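You operate a simulated robot arm through the tools that you are given. There is no shell and no other tool.

You run a simulated robot arm. Do the job below in one go: nothing can be reset, and whatever is moved stays where it is left.

TASK
Pump the tagged wheel up to the pressure on its label.
Fine: set the pressure knob to that mark; the inflator ends switched off, the blue hose end back in the black cup. Where these are worked on the way, their far stop is far enough and under half their travel is too little: switch of the inflator.

The check looks at the end state, three seconds after you hand in, the way a careful person would. Anything else that was tipped, shoved, dropped, spilled or broken makes it a failure.

THE ROBOT
A 7-joint arm with a two-finger parallel gripper, fixed in place. Base frame: the origin is on the floor under the middle of its stand, x ahead of it, y to its left, z up. Units: m, rad, N and s.
With the tool pointing down near the work surface it reaches from about 0.1 to 0.7 m from the base axis. Its first joint turns from -2.897 to 2.897 rad. Payload 1.57 kg.
The tool frame sits at the grasp point between the pads (the TCP): z along the fingers, y along the line on which they close. The tips reach 0.03 m beyond it. The gripper opens to 0.11 m. The fingers are 0.024 m wide and 0.012 m thick; the gripper's body (0.048 by 0.112 m) begins 0.078 m behind the TCP.
Orientation is that of the tool frame in the base frame, as a unit quaternion [x, y, z, w]. With the fingers straight down and closing along the base's y, the tool's x points along the base's -x, its y along +y and its z along -z.

THE INTERFACE
- The arm moves only by the tool servo_tool. Its argument "commands" is a list of rows, each an object of numbers (a shift or turn left out is 0, a gripper value left out holds the last): "tx", "ty", "tz": the shift along the tool's x, y, z in units of 300 mm (1.0 is 300 mm); "rx", "ry", "rz": the turn, a rotation vector about the tool's x, y, z in units of 45 degrees (1.0 is 45 degrees); "fingers": the opening in per cent of the stroke, from 0 (shut) to 100 (fully open). In form: [{"tx": .., "ty": .., "tz": .., "rx": .., "ry": .., "rz": .., "fingers": ..}, ...]. A call has 1 to 20 rows; each row is the pose to reach, as a shift and turn from the pose commanded when the call began, along the tool's axes at that moment. A call with a number of a shift or a turn outside -1 to 1 is refused whole. Each row takes 0.2 s and may step no farther than 0.05 m and 0.15 rad from the row before; otherwise, or with a gripper value out of range, the whole call is refused. A pose out of reach is approached as far as the arm can. The call stops where the force on the tool passes 40 N (or 10 N more than at its start, if that is more) or the arm is blocked; 0.2 s more then pass. Each finger travels about 0.045 m/s and halts on what it meets, pressing with about 35 N; the grip force reading is that of the motor and also rises with nothing between the fingers. The clock runs only during rows and for 0.2 s after the last one: add rows that repeat a pose to give the fingers time. The reply holds the time, the measured pose of the TCP, the force on the tool along the base axes, the opening and the grip force, in the units named above and with some noise, with the torque about the TCP (base axes, N m) and any sound that the robot's microphone picked up.
- Cameras (640 x 400 px; columns grow to the right, rows downward): "scene" is fixed at [0.0518, 0.5002, 1.8523]; the picture's right is [-0.37, -0.93, 0.00], its down [-0.85, 0.34, -0.39] and it looks along [0.36, -0.14, -0.92] (base axes); focal length 315 px, centre (320, 200). "wrist" rides on the gripper at [0.07, 0.016, -0.141] in the tool frame; the picture's right is [-0.23, 0.97, 0.00], its down [-0.86, -0.20, -0.48] and it looks along [-0.47, -0.11, 0.88] (tool axes); focal length 222 px, centre (320, 200). There is no depth. A picture from a camera that has moved, and an enlarged one, comes with that camera's place and axes in the base frame and with its lens.
- grab_frame(camera): a new picture of that camera. The clock stands still meanwhile.
- slide_trunk(by): slides the trunk up (or, below 0, down) by that many m; the arm rides with it, the base frame stays. It gives what a move gives, with no picture.
- inspect(camera, box): a new picture of the part [left, top, right, bottom] of that camera's present view, enlarged. The clock stands still meanwhile.
- sign_off(): hands the job in; it is judged then, once.

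Places have to be worked out from the pictures, the camera data and where the tool is seen. Open the gripper and draw the arm clear of the work before you hand the job in, unless the task says otherwise.

The tools are called after ">>>" as name(argument=value, ...) on one line, values as JSON. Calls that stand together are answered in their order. servo_tool: Moves the arm, as the interface text tells. Its arguments: {"type":"object","properties":{"commands":{"type":"array"}},"required":["commands"]} The other tools are called the same way: slide_trunk (by) moves the trunk up or down; grab_frame (camera) takes a picture; inspect (camera, box) takes an enlarged picture of a part of a camera's view; sign_off () hands the job in.

At the start:

```text
time_s: 0.0
ee_pos: [0.3096, 0.1225, 1.3716]
orientation: [0.0, 1.0, 0.0, 0.001]
contact_force: [0.7, 0.2, 0.1]
torque: [-0.03, 0.01, 0.0]
width: 0.1098
grasp_force: 0.0
trunk travel left (down, up): [-0.526, 0.064]
```

scene: 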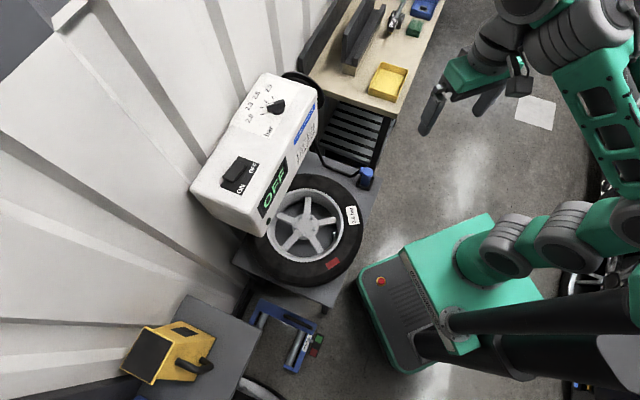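
wrist: 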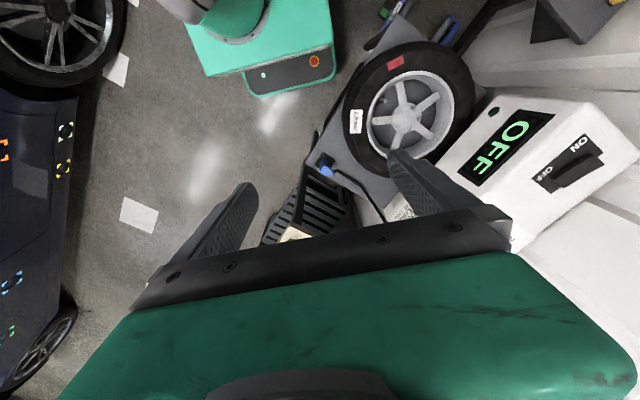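

The pictures show the inflator on the wall, a tyre lying below it with a tag, and the blue hose end near a cup. I'll take enlarged views before moving anything.

>>> inspect(camera="scene", box=[180, 60, 340, 160])

>>> inspect(camera="scene", box=[180, 120, 340, 220])

>>> inspect(camera="scene", box=[230, 160, 390, 300])

>>> inspect(camera="wrist", box=[300, 20, 500, 220])

```text
4.00 times, centred on (260, 110) of scene
camera zoom: at [0.0518, 0.5002, 1.8523], right [-0.37, -0.93, 0.0], down [-0.85, 0.34, -0.39], along [0.36, -0.14, -0.92], focal length 1259 px, centre (560, 560)
```

zoom: 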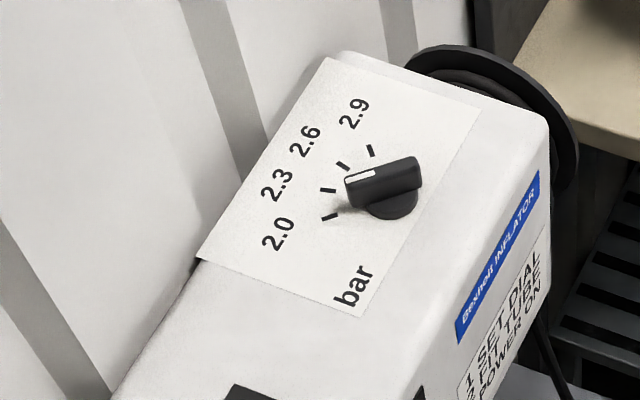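

```text
4.00 times, centred on (260, 170) of scene
camera zoom: at [0.0518, 0.5002, 1.8523], right [-0.37, -0.93, 0.0], down [-0.85, 0.34, -0.39], along [0.36, -0.14, -0.92], focal length 1259 px, centre (560, 320)
```

zoom: 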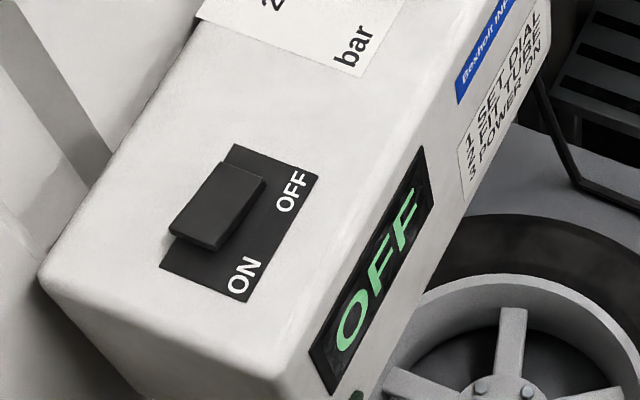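

```text
2.86 times, centred on (310, 230) of scene
camera zoom: at [0.0518, 0.5002, 1.8523], right [-0.37, -0.93, 0.0], down [-0.85, 0.34, -0.39], along [0.36, -0.14, -0.92], focal length 900 px, centre (349, 114)
```

zoom: 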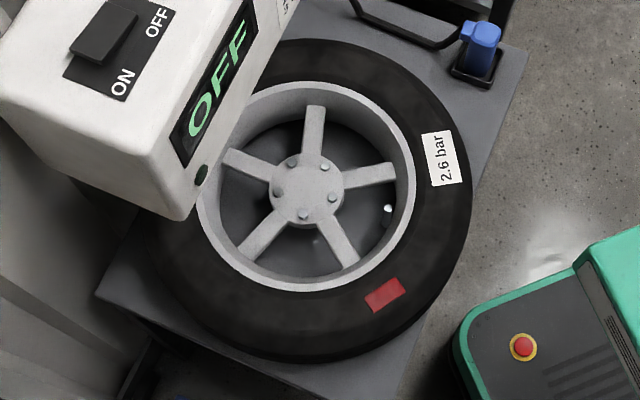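

```text
2.00 times, centred on (400, 120) of wrist
camera zoom: at [0.2412, 0.1392, 1.5117], right [0.23, 0.97, 0.0], down [0.86, -0.2, 0.48], along [0.47, -0.11, -0.88], focal length 444 px, centre (160, 360)
```

zoom: 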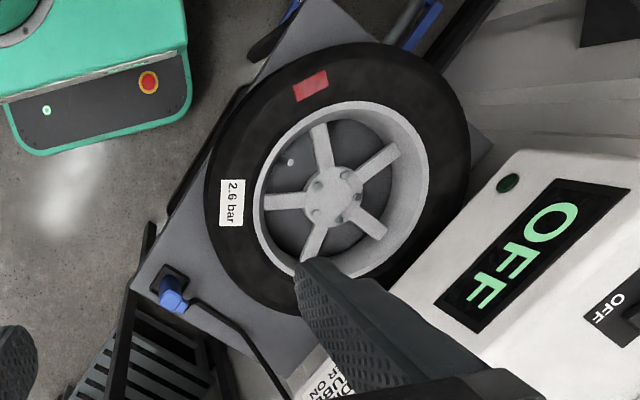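

The tag reads 2.6 bar, and the dial has marks at 2.0, 2.3, 2.6 and 2.9. I'll enlarge the cup and hose, the valve and the box as the wrist camera sees them so I can triangulate.

>>> inspect(camera="wrist", box=[480, 60, 640, 260])

>>> inspect(camera="wrist", box=[300, 130, 400, 230])

>>> inspect(camera="scene", box=[310, 130, 400, 200])

>>> inspect(camera="scene", box=[290, 195, 370, 255])

>>> inspect(camera="scene", box=[240, 80, 300, 130])

>>> inspect(camera="wrist", box=[340, 40, 480, 150])

```text
2.00 times, centred on (560, 160) of wrist
camera zoom: at [0.2412, 0.1392, 1.5117], right [0.23, 0.97, 0.0], down [0.86, -0.2, 0.48], along [0.47, -0.11, -0.88], focal length 444 px, centre (-160, 280)
```

zoom: 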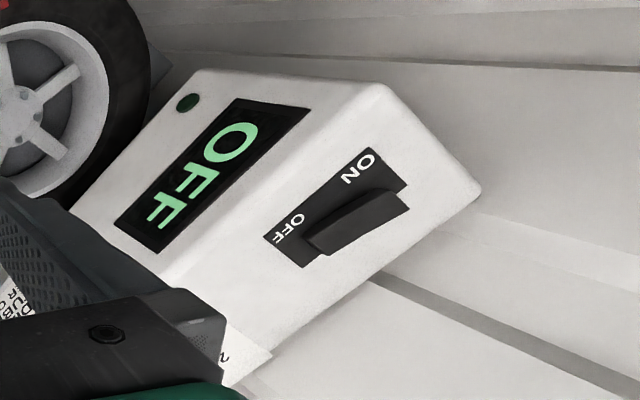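

```text
4.00 times, centred on (350, 180) of wrist
camera zoom: at [0.2412, 0.1392, 1.5117], right [0.23, 0.97, 0.0], down [0.86, -0.2, 0.48], along [0.47, -0.11, -0.88], focal length 888 px, centre (200, 280)
```

zoom: 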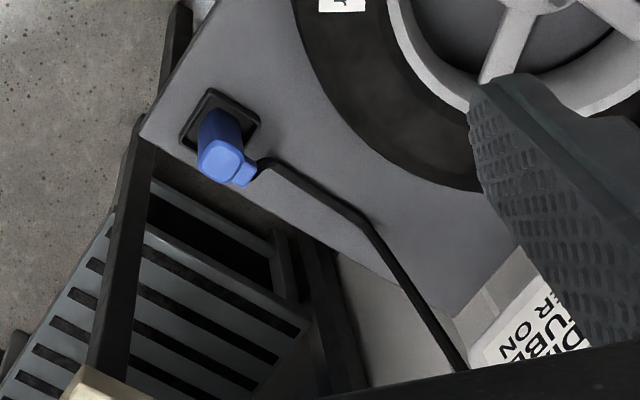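

```text
5.71 times, centred on (355, 165) of scene
camera zoom: at [0.0518, 0.5002, 1.8523], right [-0.37, -0.93, 0.0], down [-0.85, 0.34, -0.39], along [0.36, -0.14, -0.92], focal length 1799 px, centre (120, 400)
```

zoom: 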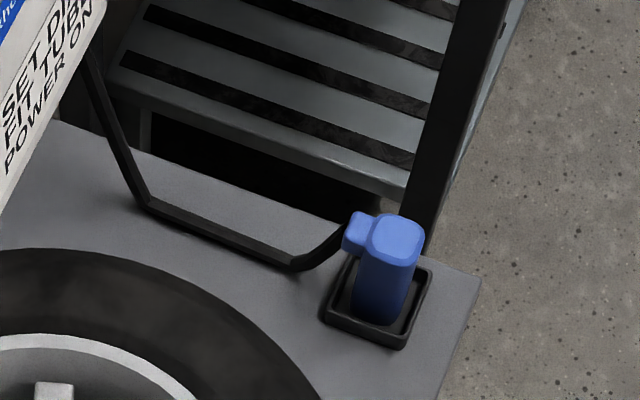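

```text
6.67 times, centred on (330, 225) of scene
camera zoom: at [0.0518, 0.5002, 1.8523], right [-0.37, -0.93, 0.0], down [-0.85, 0.34, -0.39], along [0.36, -0.14, -0.92], focal length 2099 px, centre (253, 33)
```

zoom: 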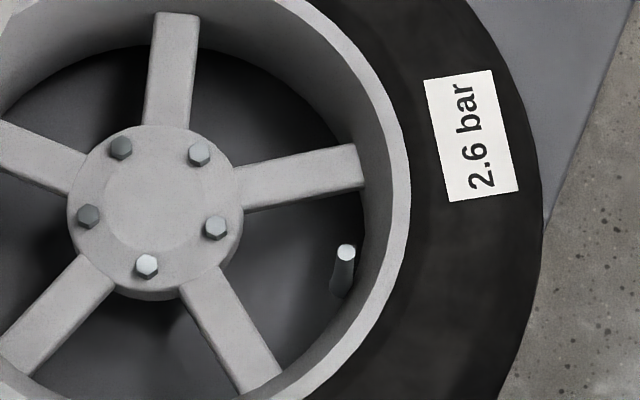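

```text
8.00 times, centred on (270, 105) of scene
camera zoom: at [0.0518, 0.5002, 1.8523], right [-0.37, -0.93, 0.0], down [-0.85, 0.34, -0.39], along [0.36, -0.14, -0.92], focal length 2519 px, centre (720, 960)
```

zoom: 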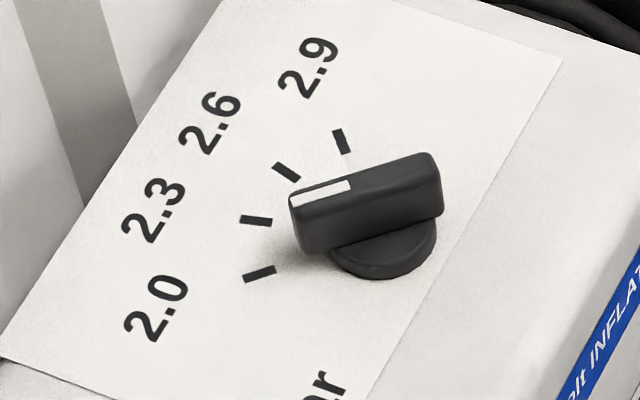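

```text
3.64 times, centred on (410, 95) of wrist
camera zoom: at [0.2412, 0.1392, 1.5117], right [0.23, 0.97, 0.0], down [0.86, -0.2, 0.48], along [0.47, -0.11, -0.88], focal length 808 px, centre (-7, 582)
```

zoom: 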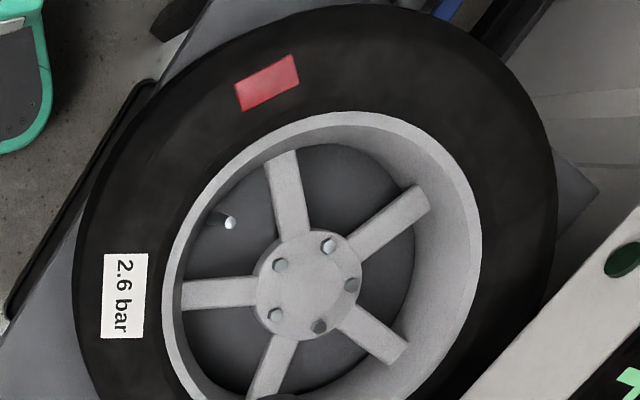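

The rough triangulation puts the valve tip near (0.35, 0.33, 0.735), the hose end's top near (0.54, 0.094, 0.716), the box top at z≈1.11, the switch near (0.49, 0.56) and the knob near (0.64, 0.395). I'll yaw the tool 45° in free space so the wrist camera looks toward the inflator top.

>>> servo_tool(commands=[{"rz": 0.18}, {"rz": 0.36}, {"rz": 0.54}, {"rz": 0.72}, {"rz": 0.88}, {"rz": 1.0}])

```text
time_s: 1.4
ee_pos: [0.3094, 0.1236, 1.3729]
orientation: [0.384, 0.923, 0.0, 0.0]
contact_force: [-0.2, -0.8, -0.1]
torque: [0.02, -0.02, -0.02]
width: 0.1099
grasp_force: 0.1
trunk travel left (down, up): [-0.526, 0.064]
```

The yaw went cleanly, so I'll turn another 45° to bring the inflator into the upper half of the wrist view.

>>> servo_tool(commands=[{"rz": 0.18}, {"rz": 0.36}, {"rz": 0.54}, {"rz": 0.72}, {"rz": 0.88}, {"rz": 1.0}])

>>> grab_frame(camera="wrist")

```text
time_s: 2.8
ee_pos: [0.3095, 0.1236, 1.3721]
orientation: [0.707, 0.707, -0.001, 0.0]
contact_force: [0.6, 0.3, 0.6]
torque: [-0.04, 0.01, 0.02]
width: 0.1101
grasp_force: 0.0
trunk travel left (down, up): [-0.526, 0.064]
```

```text
taken
camera wrist: at [0.3274, 0.1921, 1.5122], right [0.97, -0.23, 0.0], down [-0.2, -0.85, 0.48], along [-0.11, -0.47, -0.88], focal length 222 px, centre (320, 200)
```

wrist: 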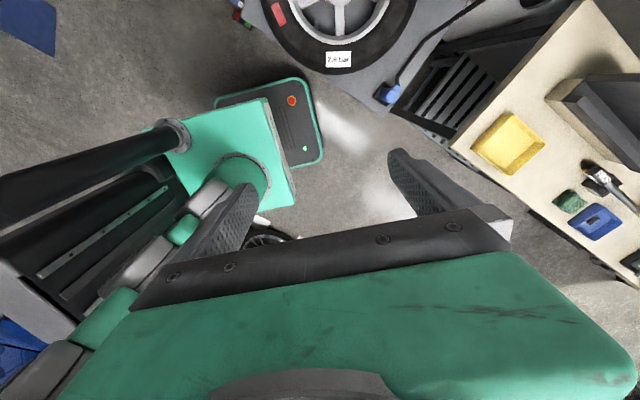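

The tool x axis now points along +y. One more 45° yaw will point it at the box normal at about 46°; I'll check that the wrist joint allows it.

>>> servo_tool(commands=[{"rz": 0.18}, {"rz": 0.36}, {"rz": 0.54}, {"rz": 0.72}, {"rz": 0.88}, {"rz": 1.0}])

>>> grab_frame(camera="scene")

```text
time_s: 4.2
ee_pos: [0.3101, 0.1236, 1.3714]
orientation: [0.924, 0.382, 0.001, 0.0]
contact_force: [0.1, 0.7, 0.6]
torque: [0.0, 0.01, -0.04]
width: 0.11
grasp_force: 0.0
trunk travel left (down, up): [-0.526, 0.064]
```

```text
taken
```

scene: 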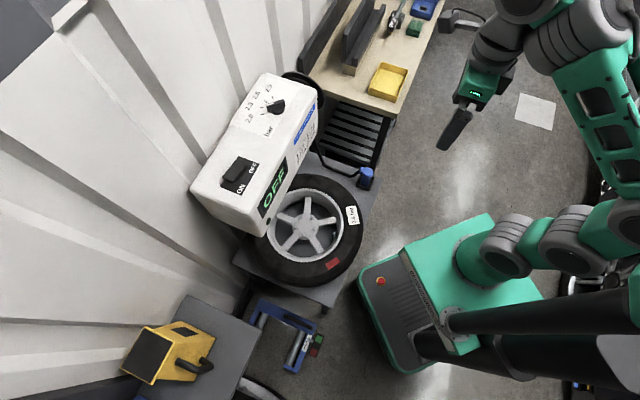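

The yaw is fine: tool x now points outward toward the box at 45°. I'll move over toward the inflator while tilting the fingers outward by 45°, staying well above the box, to get a clear view of the dial and switch.

>>> servo_tool(commands=[{"tx": 0.117, "ty": -0.031, "tz": -0.014, "ry": 0.143}, {"tx": 0.233, "ty": -0.062, "tz": -0.028, "ry": 0.286}, {"tx": 0.35, "ty": -0.093, "tz": -0.043, "ry": 0.429}, {"tx": 0.467, "ty": -0.123, "tz": -0.057, "ry": 0.571}, {"tx": 0.583, "ty": -0.154, "tz": -0.071, "ry": 0.714}, {"tx": 0.7, "ty": -0.185, "tz": -0.086, "ry": 0.857}, {"tx": 0.817, "ty": -0.216, "tz": -0.1, "ry": 1.0}, {"tx": 0.817, "ty": -0.216, "tz": -0.1, "ry": 1.0}])

>>> grab_frame(camera="wrist")

```text
time_s: 6.0
ee_pos: [0.4363, 0.342, 1.4206]
orientation: [0.855, 0.354, 0.35, -0.143]
contact_force: [0.0, -1.0, -0.2]
torque: [0.02, 0.0, -0.01]
width: 0.1099
grasp_force: 0.1
out of reach, approached as far as the arm can: row 7, 8
trunk travel left (down, up): [-0.526, 0.064]
```

```text
taken
camera wrist: at [0.4129, 0.2962, 1.5689], right [0.57, -0.8, -0.16], down [-0.81, -0.53, -0.26], along [0.12, 0.27, -0.95], focal length 222 px, centre (320, 200)
```

wrist: 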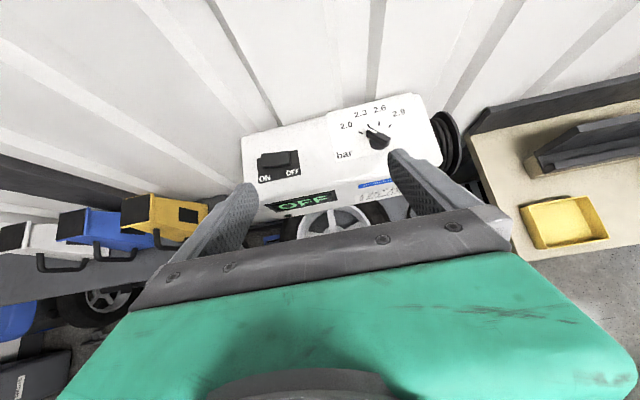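

Good view of the dial and switch. I'll enlarge both.

>>> inspect(camera="wrist", box=[320, 90, 440, 180])

>>> inspect(camera="wrist", box=[230, 130, 330, 220])

>>> inspect(camera="wrist", box=[220, 80, 480, 240])

```text
4.44 times, centred on (380, 135) of wrist
camera zoom: at [0.4129, 0.2962, 1.5689], right [0.57, -0.8, -0.16], down [-0.81, -0.53, -0.26], along [0.12, 0.27, -0.95], focal length 987 px, centre (53, 489)
```

zoom: 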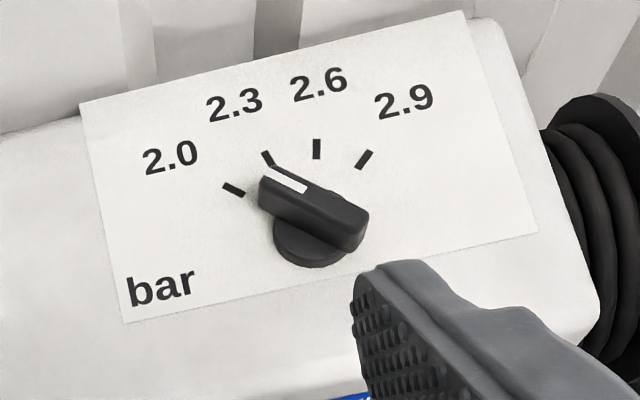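

```text
4.44 times, centred on (280, 175) of wrist
camera zoom: at [0.4129, 0.2962, 1.5689], right [0.57, -0.8, -0.16], down [-0.81, -0.53, -0.26], along [0.12, 0.27, -0.95], focal length 987 px, centre (498, 311)
```

zoom: 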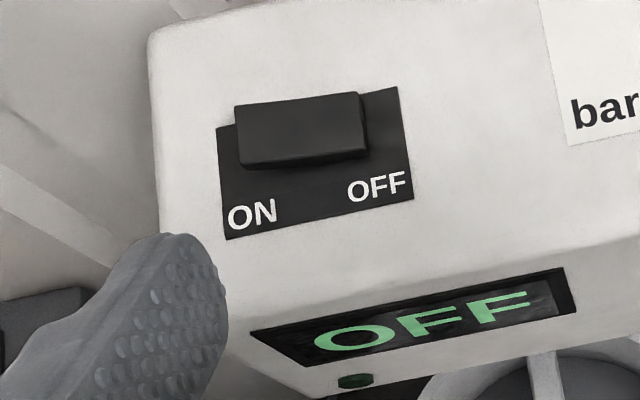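

```text
2.46 times, centred on (350, 160) of wrist
camera zoom: at [0.4129, 0.2962, 1.5689], right [0.57, -0.8, -0.16], down [-0.81, -0.53, -0.26], along [0.12, 0.27, -0.95], focal length 547 px, centre (246, 298)
```

zoom: 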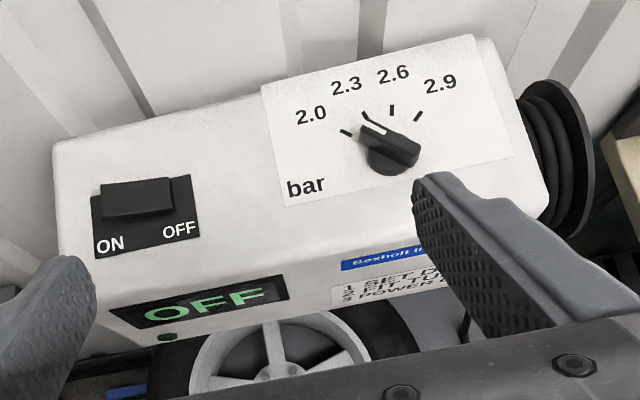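

The dial marks sit on a 44 mm circle centred near (0.658, 0.397). I'll zoom in on the knob and the rocker to get the pointer angle and heights.

>>> inspect(camera="wrist", box=[355, 110, 403, 140])

>>> inspect(camera="wrist", box=[250, 140, 306, 175])

>>> inspect(camera="scene", box=[215, 150, 263, 190])

>>> inspect(camera="scene", box=[252, 90, 292, 120])

```text
13.33 times, centred on (379, 125) of wrist
camera zoom: at [0.4129, 0.2962, 1.5689], right [0.57, -0.8, -0.16], down [-0.81, -0.53, -0.26], along [0.12, 0.27, -0.95], focal length 2962 px, centre (-467, 1200)
```

zoom: 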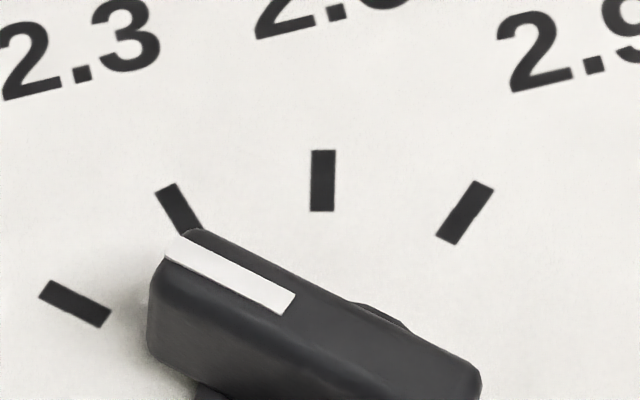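

```text
11.43 times, centred on (278, 158) of wrist
camera zoom: at [0.4129, 0.2962, 1.5689], right [0.57, -0.8, -0.16], down [-0.81, -0.53, -0.26], along [0.12, 0.27, -0.95], focal length 2538 px, centre (800, 686)
```

zoom: 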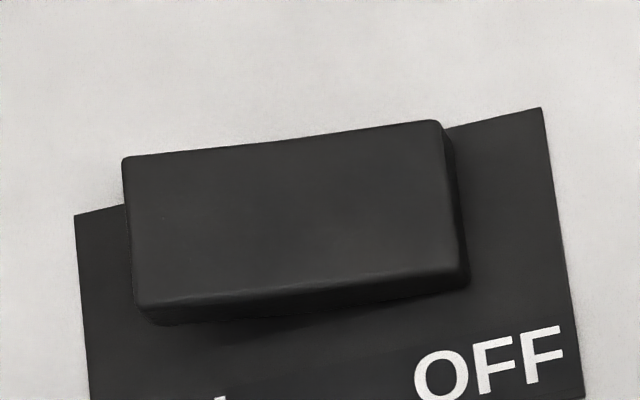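

```text
10.00 times, centred on (239, 170) of scene
camera zoom: at [0.0518, 0.5002, 1.8523], right [-0.37, -0.93, 0.0], down [-0.85, 0.34, -0.39], along [0.36, -0.14, -0.92], focal length 3148 px, centre (1130, 500)
```

zoom: 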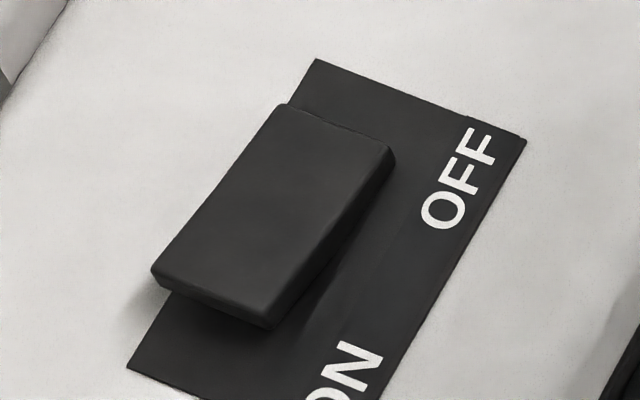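

```text
13.33 times, centred on (272, 105) of scene
camera zoom: at [0.0518, 0.5002, 1.8523], right [-0.37, -0.93, 0.0], down [-0.85, 0.34, -0.39], along [0.36, -0.14, -0.92], focal length 4198 px, centre (960, 1467)
```

zoom: 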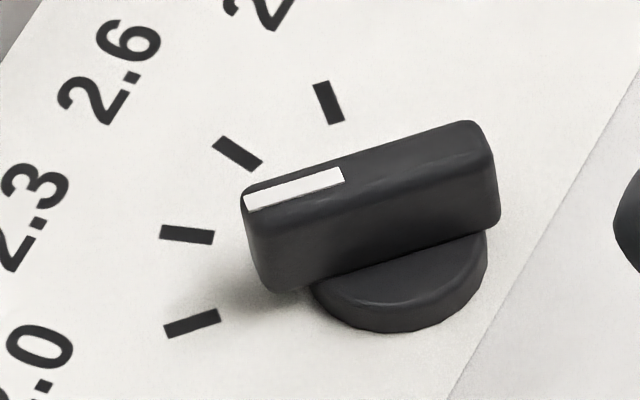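

The rocker's ON end is raised and its OFF end is pressed in. The knob pointer is at about 88° in the base frame, just past 2.0, and 2.6 lies at about 28°. I'll level the tool again before approaching the knob.

>>> servo_tool(commands=[{"ry": -0.16}, {"ry": -0.33}, {"ry": -0.5}, {"ry": -0.67}, {"ry": -0.84}, {"ry": -1.0}, {"ry": -1.0}])

```text
time_s: 7.6
ee_pos: [0.4291, 0.3212, 1.3532]
orientation: [0.921, 0.387, 0.026, -0.02]
contact_force: [1.0, 0.7, -0.2]
torque: [-0.03, 0.03, 0.02]
width: 0.1099
grasp_force: 0.1
out of reach, approached as far as the arm can: row 2, 3, 4, 5, 6, 7
trunk travel left (down, up): [-0.526, 0.064]
```

A straight-down pose is near the arm's reach limit at this height. I'll raise the trunk fully to gain outward reach at the box-top level.

>>> slide_trunk(by=0.064)

```text
time_s: 8.6
ee_pos: [0.4284, 0.319, 1.4187]
orientation: [0.922, 0.387, 0.026, -0.021]
contact_force: [0.0, -0.3, 0.2]
torque: [0.0, -0.01, -0.03]
width: 0.1102
grasp_force: 0.1
trunk travel left (down, up): [-0.59, 0.0]
```

The TCP is at z≈1.419 and somewhat short of the commanded pose. I'll lower 0.15 m straight down to get back into reach; the spot is in front of and above the box, clear of it.

>>> servo_tool(commands=[{"tz": 0.12}, {"tz": 0.25}, {"tz": 0.38}, {"tz": 0.5}, {"tz": 0.5}])

```text
time_s: 9.8
ee_pos: [0.4351, 0.3264, 1.2662]
orientation: [0.922, 0.386, 0.028, -0.02]
contact_force: [0.0, 0.0, 0.0]
torque: [-0.02, -0.02, 0.01]
width: 0.11
grasp_force: 0.1
trunk travel left (down, up): [-0.59, 0.0]
```

The command reference is reset to the reached pose, so I can work relative to it. I'll level the small residual tilt and move to (0.55, 0.36, 1.22), just above the box front edge.

>>> servo_tool(commands=[{"tx": 0.113, "ty": 0.066, "tz": 0.058, "rx": -0.006, "ry": -0.028}, {"tx": 0.225, "ty": 0.131, "tz": 0.115, "rx": -0.013, "ry": -0.057}, {"tx": 0.338, "ty": 0.197, "tz": 0.173, "rx": -0.019, "ry": -0.085}, {"tx": 0.338, "ty": 0.197, "tz": 0.173, "rx": -0.019, "ry": -0.085}])

```text
time_s: 10.8
ee_pos: [0.5462, 0.3595, 1.2213]
orientation: [0.922, 0.387, 0.0, -0.001]
contact_force: [0.0, -0.8, -0.1]
torque: [-0.01, 0.01, 0.01]
width: 0.1101
grasp_force: 0.1
trunk travel left (down, up): [-0.59, 0.0]
```

The tool is level at (0.546, 0.360, 1.221). Next I'll go over the knob at (0.656, 0.397) with tool x turned to the pointer direction at about 88°, staying at z≈1.20.

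>>> servo_tool(commands=[{"tx": 0.058, "ty": 0.029, "tz": 0.011, "rz": -0.157}, {"tx": 0.115, "ty": 0.058, "tz": 0.022, "rz": -0.314}, {"tx": 0.173, "ty": 0.087, "tz": 0.034, "rz": -0.471}, {"tx": 0.231, "ty": 0.116, "tz": 0.045, "rz": -0.629}, {"tx": 0.288, "ty": 0.145, "tz": 0.056, "rz": -0.786}, {"tx": 0.346, "ty": 0.174, "tz": 0.067, "rz": -0.943}, {"tx": 0.346, "ty": 0.174, "tz": 0.067, "rz": -0.943}])

>>> grab_frame(camera="wrist")

>>> grab_frame(camera="scene")

```text
time_s: 12.4
ee_pos: [0.5813, 0.3775, 1.1803]
orientation: [0.718, 0.696, 0.006, 0.002]
contact_force: [-9.4, -7.4, 38.9]
torque: [-0.36, -2.1, -0.34]
width: 0.1028
grasp_force: 0.1
out of reach, approached as far as the arm can: row 2, 3, 4, 5, 6, 7
trunk travel left (down, up): [-0.59, 0.0]
```

```text
taken
camera wrist: at [0.5994, 0.4443, 1.3209], right [0.97, -0.26, 0.01], down [-0.23, -0.85, 0.47], along [-0.11, -0.45, -0.88], focal length 222 px, centre (320, 200)
```

wrist: 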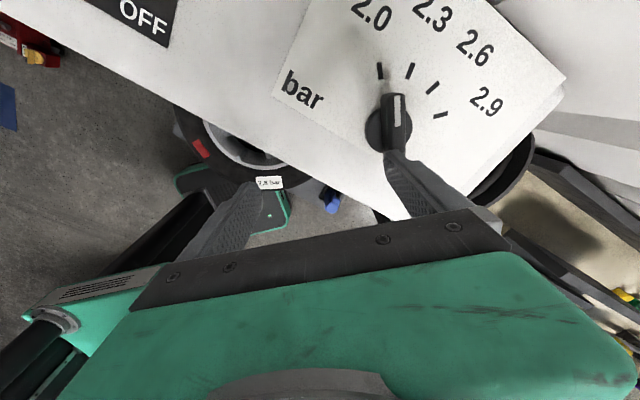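

```text
taken
```

scene: 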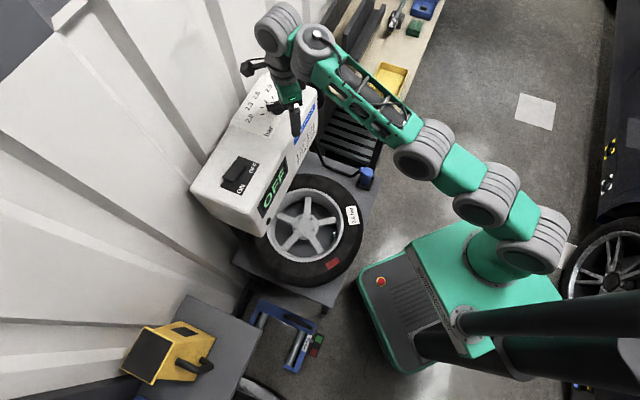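

The upward force of 39 N says a fingertip is resting on the knob: the target was beyond straight-down reach, so the arm sagged. I'll lift and back away right now.

>>> servo_tool(commands=[{"tz": -0.08}, {"tz": -0.16, "tx": -0.05}, {"tz": -0.24, "tx": -0.1}])

>>> grab_frame(camera="wrist")

```text
time_s: 13.2
ee_pos: [0.5741, 0.3424, 1.2382]
orientation: [0.72, 0.694, -0.001, -0.002]
contact_force: [0.4, 0.5, -0.2]
torque: [0.04, 0.01, 0.0]
width: 0.1103
grasp_force: 0.2
out of reach, approached as far as the arm can: row 1, 2, 3
trunk travel left (down, up): [-0.59, 0.0]
```

```text
taken
camera wrist: at [0.5943, 0.4115, 1.3771], right [0.96, -0.26, 0.0], down [-0.23, -0.85, 0.48], along [-0.13, -0.46, -0.88], focal length 222 px, centre (320, 200)
```

wrist: 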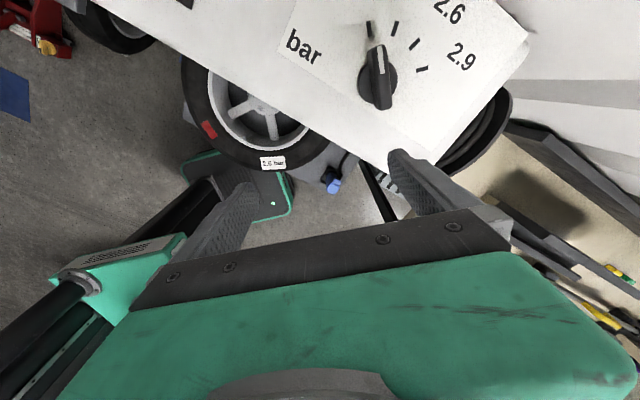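

I'm clear and the knob looks intact. Straight-down reach ends near a radius of 0.70 and the knob is at 0.767, so I need an outward lean. I'll back off, reduce the yaw to about 60°, then test a tilted approach well above the box.

>>> servo_tool(commands=[{"tx": -0.045, "ty": -0.06, "tz": -0.043, "rz": 0.155}, {"tx": -0.091, "ty": -0.12, "tz": -0.086, "rz": 0.311}, {"tx": -0.136, "ty": -0.18, "tz": -0.13, "rz": 0.466}, {"tx": -0.182, "ty": -0.24, "tz": -0.173, "rz": 0.622}, {"tx": -0.182, "ty": -0.24, "tz": -0.173, "rz": 0.622}])

```text
time_s: 14.4
ee_pos: [0.5017, 0.2966, 1.2911]
orientation: [0.866, 0.499, -0.001, 0.0]
contact_force: [-0.5, 0.1, -0.4]
torque: [-0.03, -0.01, -0.02]
width: 0.11
grasp_force: 0.0
trunk travel left (down, up): [-0.59, 0.0]
```

Now at (0.502, 0.297, 1.291) with yaw 60°. I'll tilt 30° outward in place to see whether the joints allow it.

>>> servo_tool(commands=[{"ry": 0.167}, {"ry": 0.333}, {"ry": 0.5}, {"ry": 0.667}, {"ry": 0.667}])

```text
time_s: 15.6
ee_pos: [0.512, 0.2955, 1.3402]
orientation: [0.839, 0.485, 0.21, -0.128]
contact_force: [-0.2, 0.3, -0.6]
torque: [0.02, 0.04, -0.01]
width: 0.1098
grasp_force: 0.1
out of reach, approached as far as the arm can: row 4, 5
trunk travel left (down, up): [-0.59, 0.0]
```

The 30° tilt hits a joint limit here because the arm is not extended enough; it reached 28.6° and rose to z=1.34. I'll hold this tilt and move out above the knob at z≈1.26, where the arm straightens.

>>> servo_tool(commands=[{"tx": 0.068, "ty": 0.05, "tz": 0.097}, {"tx": 0.137, "ty": 0.101, "tz": 0.194}, {"tx": 0.205, "ty": 0.151, "tz": 0.291}, {"tx": 0.274, "ty": 0.202, "tz": 0.388}, {"tx": 0.342, "ty": 0.252, "tz": 0.485}, {"tx": 0.342, "ty": 0.252, "tz": 0.485}])

```text
time_s: 17.0
ee_pos: [0.612, 0.3659, 1.2785]
orientation: [0.837, 0.482, 0.224, -0.13]
contact_force: [0.3, 0.0, -0.2]
torque: [0.03, 0.0, 0.03]
width: 0.1102
grasp_force: 0.0
out of reach, approached as far as the arm can: row 1, 2, 4, 5, 6
trunk travel left (down, up): [-0.59, 0.0]
```

With 30° tilt the arm reached (0.612, 0.366, 1.2785), and lower down it should reach farther. I'll look from here to refine the knob's location.

>>> grab_frame(camera="wrist")

>>> inspect(camera="wrist", box=[270, 70, 430, 170])

>>> inspect(camera="scene", box=[220, 0, 360, 120])

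```text
taken
camera wrist: at [0.6229, 0.347, 1.4346], right [0.74, -0.66, -0.12], down [-0.66, -0.75, -0.01], along [-0.08, 0.09, -0.99], focal length 222 px, centre (320, 200)
```

wrist: 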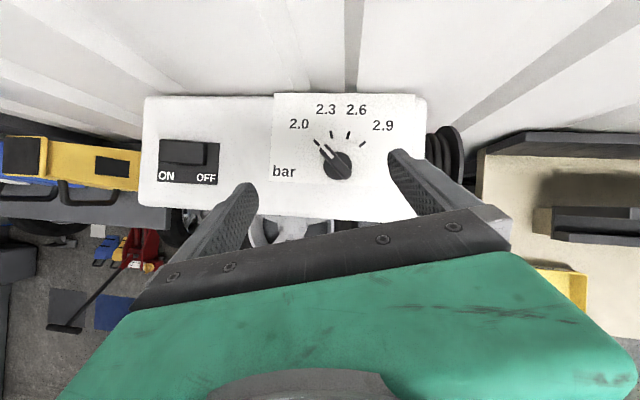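

```text
4.00 times, centred on (350, 120) of wrist
camera zoom: at [0.6229, 0.347, 1.4346], right [0.74, -0.66, -0.12], down [-0.66, -0.75, -0.01], along [-0.08, 0.09, -0.99], focal length 888 px, centre (200, 520)
```

zoom: 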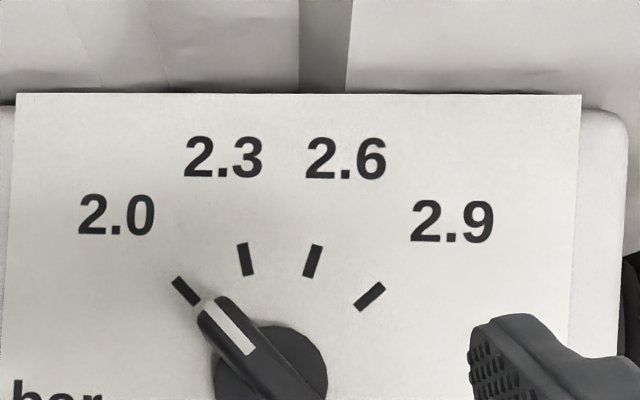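

```text
3.33 times, centred on (290, 60) of scene
camera zoom: at [0.0518, 0.5002, 1.8523], right [-0.37, -0.93, 0.0], down [-0.85, 0.34, -0.39], along [0.36, -0.14, -0.92], focal length 1050 px, centre (420, 667)
```

zoom: 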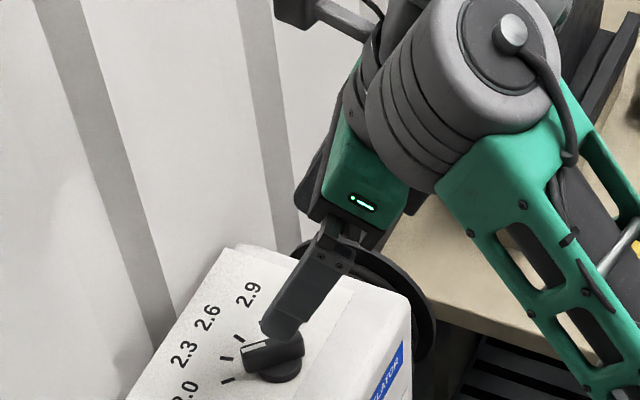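

From this near-overhead view the knob axis is at about (0.651, 0.395), the pointer is at ~90° (2.0), the marks are 30° apart, and 2.6 is at 30°. I'll descend partway with fingers open, straddling the knob, to (0.646, 0.386, 1.20) and check.

>>> servo_tool(commands=[{"tx": -0.008, "ty": 0.017, "tz": 0.071}, {"tx": -0.016, "ty": 0.033, "tz": 0.142}, {"tx": -0.023, "ty": 0.05, "tz": 0.213}, {"tx": -0.031, "ty": 0.066, "tz": 0.284}, {"tx": -0.031, "ty": 0.066, "tz": 0.284}])

>>> grab_frame(camera="wrist")

```text
time_s: 18.2
ee_pos: [0.6174, 0.3661, 1.2364]
orientation: [0.836, 0.483, 0.224, -0.13]
contact_force: [-0.4, -0.3, -0.1]
torque: [0.0, -0.01, -0.03]
width: 0.1103
grasp_force: 0.0
out of reach, approached as far as the arm can: row 1, 2, 3, 4, 5
trunk travel left (down, up): [-0.59, 0.0]
```

```text
taken
camera wrist: at [0.6269, 0.3486, 1.3918], right [0.74, -0.66, -0.11], down [-0.66, -0.75, -0.01], along [-0.08, 0.09, -0.99], focal length 222 px, centre (320, 200)
```

wrist: 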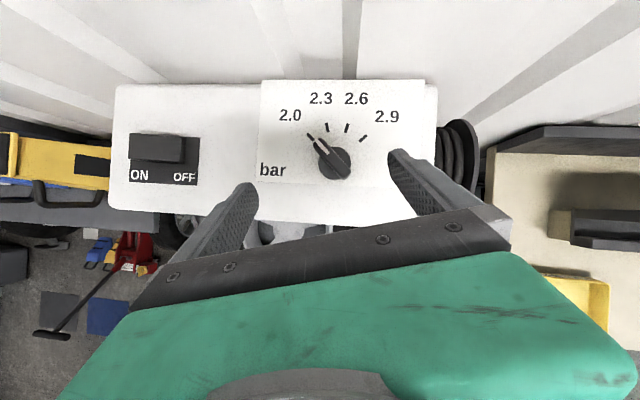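

The 30° lean also stops short here at r=0.718, z=1.236, so a tilt joint limit binds. With the trunk lower the forearm points up more and a flatter tool becomes possible. I'll retract in front of the box first.

>>> servo_tool(commands=[{"tx": -0.037, "ty": -0.047, "tz": -0.101}, {"tx": -0.074, "ty": -0.093, "tz": -0.202}, {"tx": -0.11, "ty": -0.14, "tz": -0.303}, {"tx": -0.147, "ty": -0.187, "tz": -0.403}, {"tx": -0.184, "ty": -0.233, "tz": -0.504}, {"tx": -0.221, "ty": -0.28, "tz": -0.605}])

```text
time_s: 19.6
ee_pos: [0.4974, 0.2861, 1.4149]
orientation: [0.837, 0.483, 0.22, -0.13]
contact_force: [0.5, -1.3, 0.1]
torque: [0.05, -0.08, -0.04]
width: 0.11
grasp_force: 0.0
out of reach, approached as far as the arm can: row 1, 2, 3, 4, 5, 6
trunk travel left (down, up): [-0.59, 0.0]
```

The tool rests at (0.497, 0.286, 1.415), in front of the box. I'll lower the trunk by 0.2 m so that outward tilts become feasible at the box-top height.

>>> slide_trunk(by=-0.2)

```text
time_s: 21.8
ee_pos: [0.4991, 0.2883, 1.2131]
orientation: [0.837, 0.483, 0.22, -0.13]
contact_force: [-0.3, -0.3, -1.2]
torque: [-0.02, 0.0, 0.01]
width: 0.1101
grasp_force: 0.1
trunk travel left (down, up): [-0.39, 0.2]
```

The TCP is now at (0.499, 0.288, 1.213). I'll move up 0.1 m while tilting a further 30° (60° in total) to find out what's feasible here.

>>> servo_tool(commands=[{"tx": 0.041, "tz": -0.072, "ry": 0.167}, {"tx": 0.083, "tz": -0.145, "ry": 0.333}, {"tx": 0.124, "tz": -0.217, "ry": 0.5}, {"tx": 0.165, "tz": -0.289, "ry": 0.667}, {"tx": 0.165, "tz": -0.289, "ry": 0.667}])

```text
time_s: 23.0
ee_pos: [0.5233, 0.2951, 1.3361]
orientation: [0.757, 0.433, 0.426, -0.242]
contact_force: [-0.1, 0.0, 0.5]
torque: [0.01, -0.01, 0.0]
width: 0.11
grasp_force: 0.1
out of reach, approached as far as the arm can: row 1, 2, 3, 4, 5
trunk travel left (down, up): [-0.39, 0.2]
```

A tilt of 58.6° is available at (0.523, 0.295, 1.336). I'll move outward to a hover above the knob at z≈1.25 with this flatter tool.

>>> servo_tool(commands=[{"ty": 0.04, "tz": 0.11}, {"ty": 0.08, "tz": 0.22}, {"ty": 0.119, "tz": 0.331}, {"ty": 0.159, "tz": 0.441}, {"ty": 0.199, "tz": 0.551}, {"ty": 0.199, "tz": 0.551}])

```text
time_s: 24.4
ee_pos: [0.5245, 0.2952, 1.3346]
orientation: [0.757, 0.433, 0.425, -0.242]
contact_force: [0.0, 0.4, -0.1]
torque: [-0.03, 0.01, 0.01]
width: 0.1102
grasp_force: 0.2
out of reach, approached as far as the arm can: row 1, 2, 3, 4, 5, 6
trunk travel left (down, up): [-0.39, 0.2]
```

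No motion at all, so this pose sits at a corner of the feasible set. I'll look at the arm's configuration to understand which joint is limiting.

>>> grab_frame(camera="scene")

>>> inspect(camera="scene", box=[240, 0, 600, 225])

```text
taken
```

scene: 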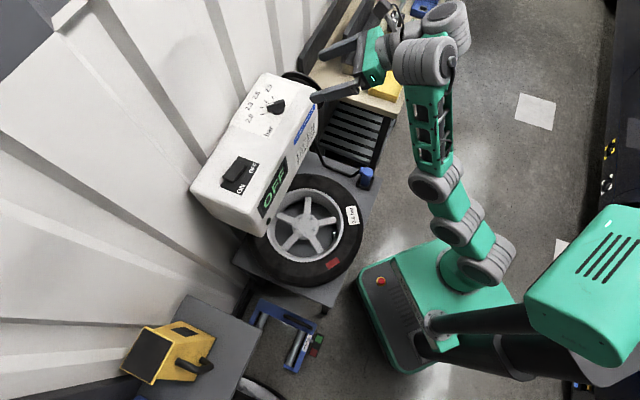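

```text
1.78 times, centred on (420, 112) of scene
camera zoom: at [0.0518, 0.5002, 1.8523], right [-0.37, -0.93, 0.0], down [-0.85, 0.34, -0.39], along [0.36, -0.14, -0.92], focal length 560 px, centre (142, 356)
```

zoom: 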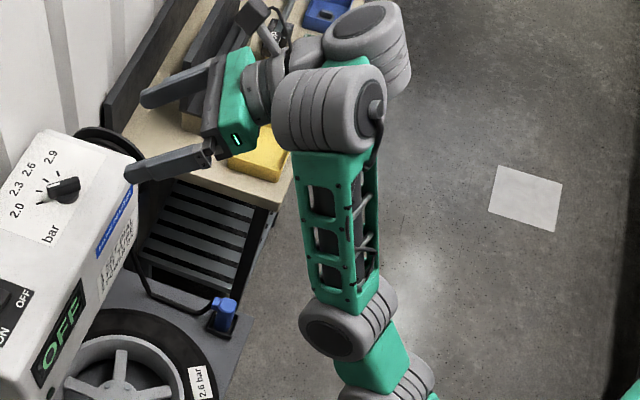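

Evidence suggests my earlier 150° yaw wound the last joint near its stop, which explains the odd limits; the starting yaw, with tool x pointing inward, was the natural one. I'll level the tool in free space and unwind the other way, starting with part of the leveling.

>>> servo_tool(commands=[{"tx": -0.061, "ty": -0.018, "tz": -0.009, "ry": -0.16}, {"tx": -0.122, "ty": -0.037, "tz": -0.019, "ry": -0.32}, {"tx": -0.183, "ty": -0.055, "tz": -0.028, "ry": -0.48}, {"tx": -0.244, "ty": -0.073, "tz": -0.037, "ry": -0.64}, {"tx": -0.305, "ty": -0.092, "tz": -0.047, "ry": -0.8}, {"tx": -0.366, "ty": -0.11, "tz": -0.056, "ry": -0.96}, {"tx": -0.366, "ty": -0.11, "tz": -0.056, "ry": -0.96}])

```text
time_s: 26.0
ee_pos: [0.4541, 0.2519, 1.2454]
orientation: [0.857, 0.496, 0.12, -0.072]
contact_force: [0.2, -0.8, -0.1]
torque: [-0.02, -0.02, 0.03]
width: 0.11
grasp_force: 0.1
out of reach, approached as far as the arm can: row 1
trunk travel left (down, up): [-0.39, 0.2]
```

Tilt is down to about 16°. I'll finish leveling.

>>> servo_tool(commands=[{"ry": -0.12}, {"ry": -0.24}, {"ry": -0.355}, {"ry": -0.355}])

>>> grab_frame(camera="scene")

```text
time_s: 27.0
ee_pos: [0.4439, 0.2476, 1.2163]
orientation: [0.866, 0.5, 0.001, -0.003]
contact_force: [-0.8, 0.4, -0.2]
torque: [-0.03, 0.03, -0.02]
width: 0.1103
grasp_force: 0.0
out of reach, approached as far as the arm can: row 2, 3, 4
trunk travel left (down, up): [-0.39, 0.2]
```

```text
taken
```

scene: 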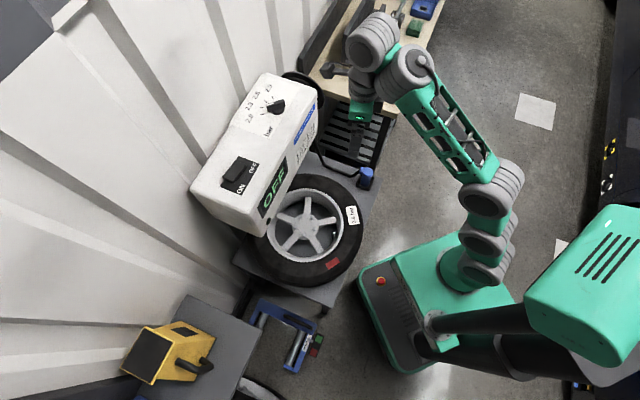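

Leveled. Now I'll unwind the yaw counter-clockwise in 45° steps, clear in front of the box.

>>> servo_tool(commands=[{"rz": -0.17}, {"rz": -0.34}, {"rz": -0.51}, {"rz": -0.68}, {"rz": -0.85}, {"rz": -1.0}])

>>> servo_tool(commands=[{"rz": -0.17}, {"rz": -0.34}, {"rz": -0.51}, {"rz": -0.68}, {"rz": -0.85}, {"rz": -1.0}])

>>> servo_tool(commands=[{"rz": -0.17}, {"rz": -0.34}, {"rz": -0.51}, {"rz": -0.68}, {"rz": -0.85}, {"rz": -1.0}])

>>> servo_tool(commands=[{"rz": -0.17}, {"rz": -0.34}, {"rz": -0.51}, {"rz": -0.68}, {"rz": -0.85}, {"rz": -1.0}])

>>> grab_frame(camera="scene")

```text
time_s: 28.4
ee_pos: [0.4446, 0.2459, 1.217]
orientation: [0.608, 0.794, 0.003, -0.002]
contact_force: [0.5, 0.6, -0.4]
torque: [0.02, -0.01, 0.0]
width: 0.1099
grasp_force: 0.0
trunk travel left (down, up): [-0.39, 0.2]
```

```text
time_s: 29.8
ee_pos: [0.4456, 0.2463, 1.2172]
orientation: [0.257, 0.966, 0.003, -0.001]
contact_force: [-0.4, 0.4, 0.5]
torque: [0.0, 0.0, 0.03]
width: 0.1101
grasp_force: 0.0
trunk travel left (down, up): [-0.39, 0.2]
```

```text
time_s: 31.2
ee_pos: [0.4456, 0.2455, 1.2163]
orientation: [-0.132, 0.991, 0.004, 0.0]
contact_force: [0.2, 0.0, -0.8]
torque: [-0.01, 0.02, 0.01]
width: 0.1103
grasp_force: 0.1
trunk travel left (down, up): [-0.39, 0.2]
```

```text
time_s: 31.7
ee_pos: [0.4471, 0.2463, 1.2183]
orientation: [-0.203, 0.979, 0.006, 0.004]
contact_force: [5.7, 5.1, -9.7]
torque: [-0.55, 0.23, -0.17]
width: 0.11
grasp_force: 0.0
trunk travel left (down, up): [-0.39, 0.2]
stopped in row 2: the force on the tool passed its limit at 98 N (the readings are from after the stop); the commanded pose is now the measured one
```

```text
taken
```

scene: 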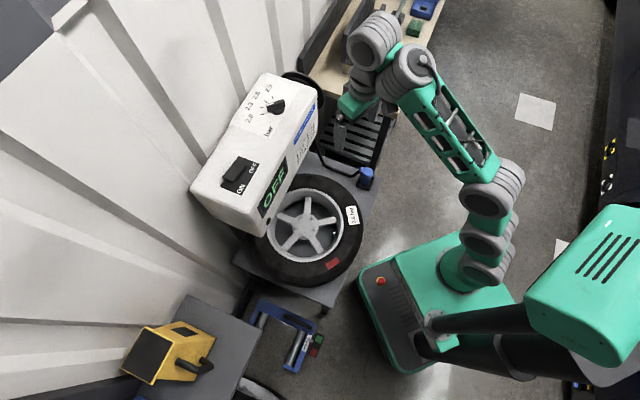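

The fourth turn stopped with a force spike, likely the wrist camera or hand brushing the arm's own forearm. I'll back the yaw off a little and recheck the readings.

>>> servo_tool(commands=[{"rz": 0.1}, {"rz": 0.2}, {"rz": 0.3}, {"rz": 0.3}])

>>> inspect(camera="scene", box=[330, 0, 540, 140])

>>> grab_frame(camera="wrist")

```text
time_s: 32.7
ee_pos: [0.4469, 0.2464, 1.2171]
orientation: [-0.085, 0.996, 0.007, 0.003]
contact_force: [0.0, -0.1, -0.7]
torque: [-0.01, 0.0, 0.0]
width: 0.1103
grasp_force: 0.1
trunk travel left (down, up): [-0.39, 0.2]
```

```text
2.86 times, centred on (435, 70) of scene
camera zoom: at [0.0518, 0.5002, 1.8523], right [-0.37, -0.93, 0.0], down [-0.85, 0.34, -0.39], along [0.36, -0.14, -0.92], focal length 900 px, centre (-9, 571)
```

zoom: 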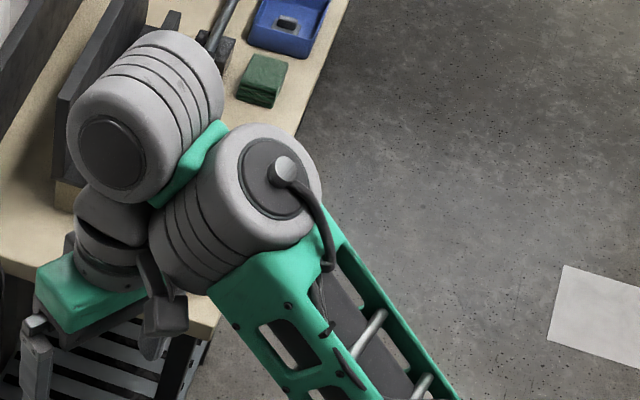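

```text
taken
camera wrist: at [0.3758, 0.2484, 1.3573], right [0.06, 1.0, 0.01], down [0.87, -0.06, 0.48], along [0.48, -0.02, -0.88], focal length 222 px, centre (320, 200)
```

wrist: 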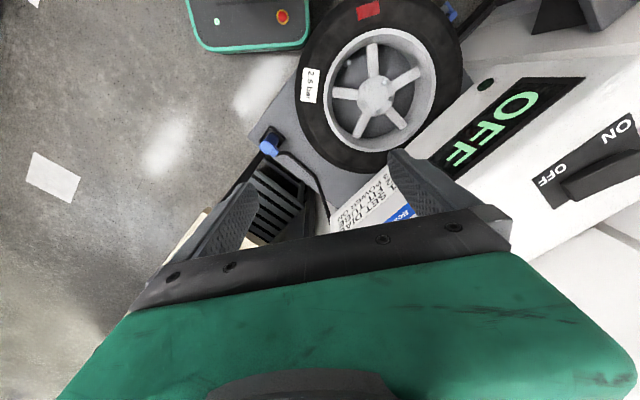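

That cleared it. The picture shows a Panda-style wrist, and the geometry now fits: I had wound the last joint to its limit and the elbow had swivelled, which caused the earlier limits. With tool x pointing inward, a modest 20° lean at full trunk height should reach the knob. I'll raise the trunk again.

>>> slide_trunk(by=0.2)

```text
time_s: 34.9
ee_pos: [0.4481, 0.2462, 1.4175]
orientation: [-0.087, 0.996, 0.006, 0.003]
contact_force: [-0.4, -0.1, 0.3]
torque: [-0.01, -0.01, -0.03]
width: 0.1101
grasp_force: 0.1
trunk travel left (down, up): [-0.59, 0.0]
```

Trunk is at the top, TCP (0.448, 0.246, 1.4175). I'll descend and move out to about (0.52, 0.30, 1.28), in front of and above the box edge.

>>> servo_tool(commands=[{"tx": -0.067, "ty": 0.034, "tz": 0.115}, {"tx": -0.134, "ty": 0.068, "tz": 0.229}, {"tx": -0.201, "ty": 0.102, "tz": 0.344}, {"tx": -0.268, "ty": 0.136, "tz": 0.458}, {"tx": -0.268, "ty": 0.136, "tz": 0.458}])

```text
time_s: 36.1
ee_pos: [0.5224, 0.3016, 1.2842]
orientation: [-0.086, 0.996, 0.007, 0.003]
contact_force: [0.1, 0.3, -1.0]
torque: [0.01, 0.0, -0.03]
width: 0.1099
grasp_force: 0.0
trunk travel left (down, up): [-0.59, 0.0]
```

No reach warnings now. I'll yaw a further 45° counter-clockwise so the lean direction will be near the knob bar's, watching for contact.

>>> servo_tool(commands=[{"rz": -0.17}, {"rz": -0.34}, {"rz": -0.51}, {"rz": -0.68}, {"rz": -0.85}, {"rz": -1.0}])

```text
time_s: 37.5
ee_pos: [0.5203, 0.3023, 1.2821]
orientation: [-0.461, 0.887, 0.004, 0.005]
contact_force: [-1.0, 0.0, -0.3]
torque: [0.0, 0.01, 0.01]
width: 0.1102
grasp_force: 0.0
trunk travel left (down, up): [-0.59, 0.0]
```

Now I'll tilt 20° outward while moving to a hover over the knob at (0.649, 0.389, 1.22), fingertips still about 4 cm above it.

>>> servo_tool(commands=[{"tx": -0.097, "ty": -0.037, "tz": 0.04, "ry": -0.089}, {"tx": -0.194, "ty": -0.074, "tz": 0.08, "ry": -0.178}, {"tx": -0.29, "ty": -0.111, "tz": 0.12, "ry": -0.266}, {"tx": -0.387, "ty": -0.148, "tz": 0.16, "ry": -0.355}, {"tx": -0.484, "ty": -0.185, "tz": 0.2, "ry": -0.444}, {"tx": -0.484, "ty": -0.185, "tz": 0.2, "ry": -0.444}])

>>> grab_frame(camera="wrist")

>>> inspect(camera="scene", box=[220, 20, 360, 130])

```text
time_s: 38.9
ee_pos: [0.6373, 0.3674, 1.2158]
orientation: [-0.453, 0.873, 0.084, 0.159]
contact_force: [0.7, -0.6, -0.2]
torque: [-0.01, 0.03, 0.01]
width: 0.1098
grasp_force: 0.1
out of reach, approached as far as the arm can: row 5, 6
trunk travel left (down, up): [-0.59, 0.0]
```

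```text
taken
camera wrist: at [0.5575, 0.2817, 1.3211], right [-0.67, 0.73, 0.08], down [0.53, 0.4, 0.75], along [0.52, 0.55, -0.66], focal length 222 px, centre (320, 200)
```

wrist: 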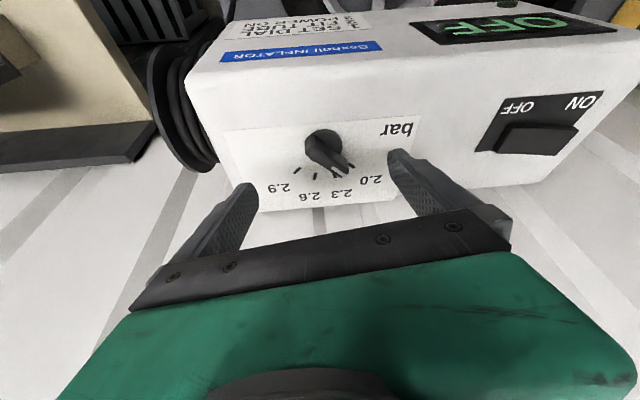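

```text
3.64 times, centred on (290, 75) of scene
camera zoom: at [0.0518, 0.5002, 1.8523], right [-0.37, -0.93, 0.0], down [-0.85, 0.34, -0.39], along [0.36, -0.14, -0.92], focal length 1145 px, centre (429, 654)
```

zoom: 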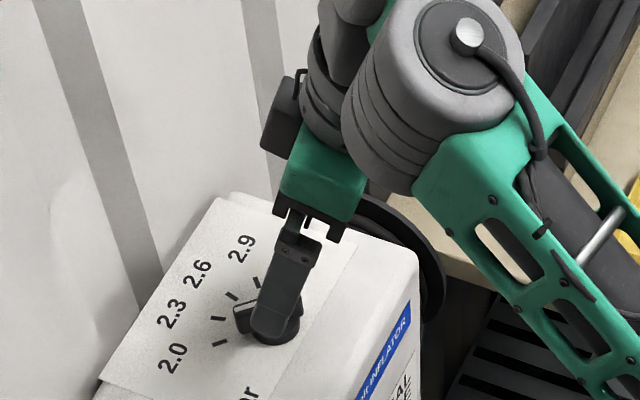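

The arm now gets within 2–3 cm of the knob axis at this height, and lower down it reaches farther. I'll zoom in to refine the knob and finger positions.

>>> inspect(camera="wrist", box=[260, 110, 420, 210])

```text
4.00 times, centred on (340, 160) of wrist
camera zoom: at [0.5575, 0.2817, 1.3211], right [-0.67, 0.73, 0.08], down [0.53, 0.4, 0.75], along [0.52, 0.55, -0.66], focal length 888 px, centre (240, 360)
```

zoom: 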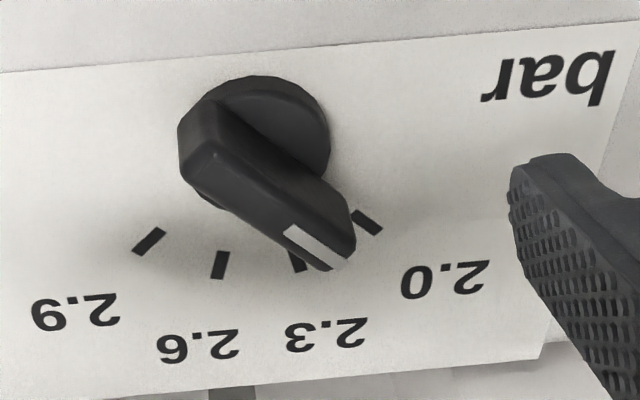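

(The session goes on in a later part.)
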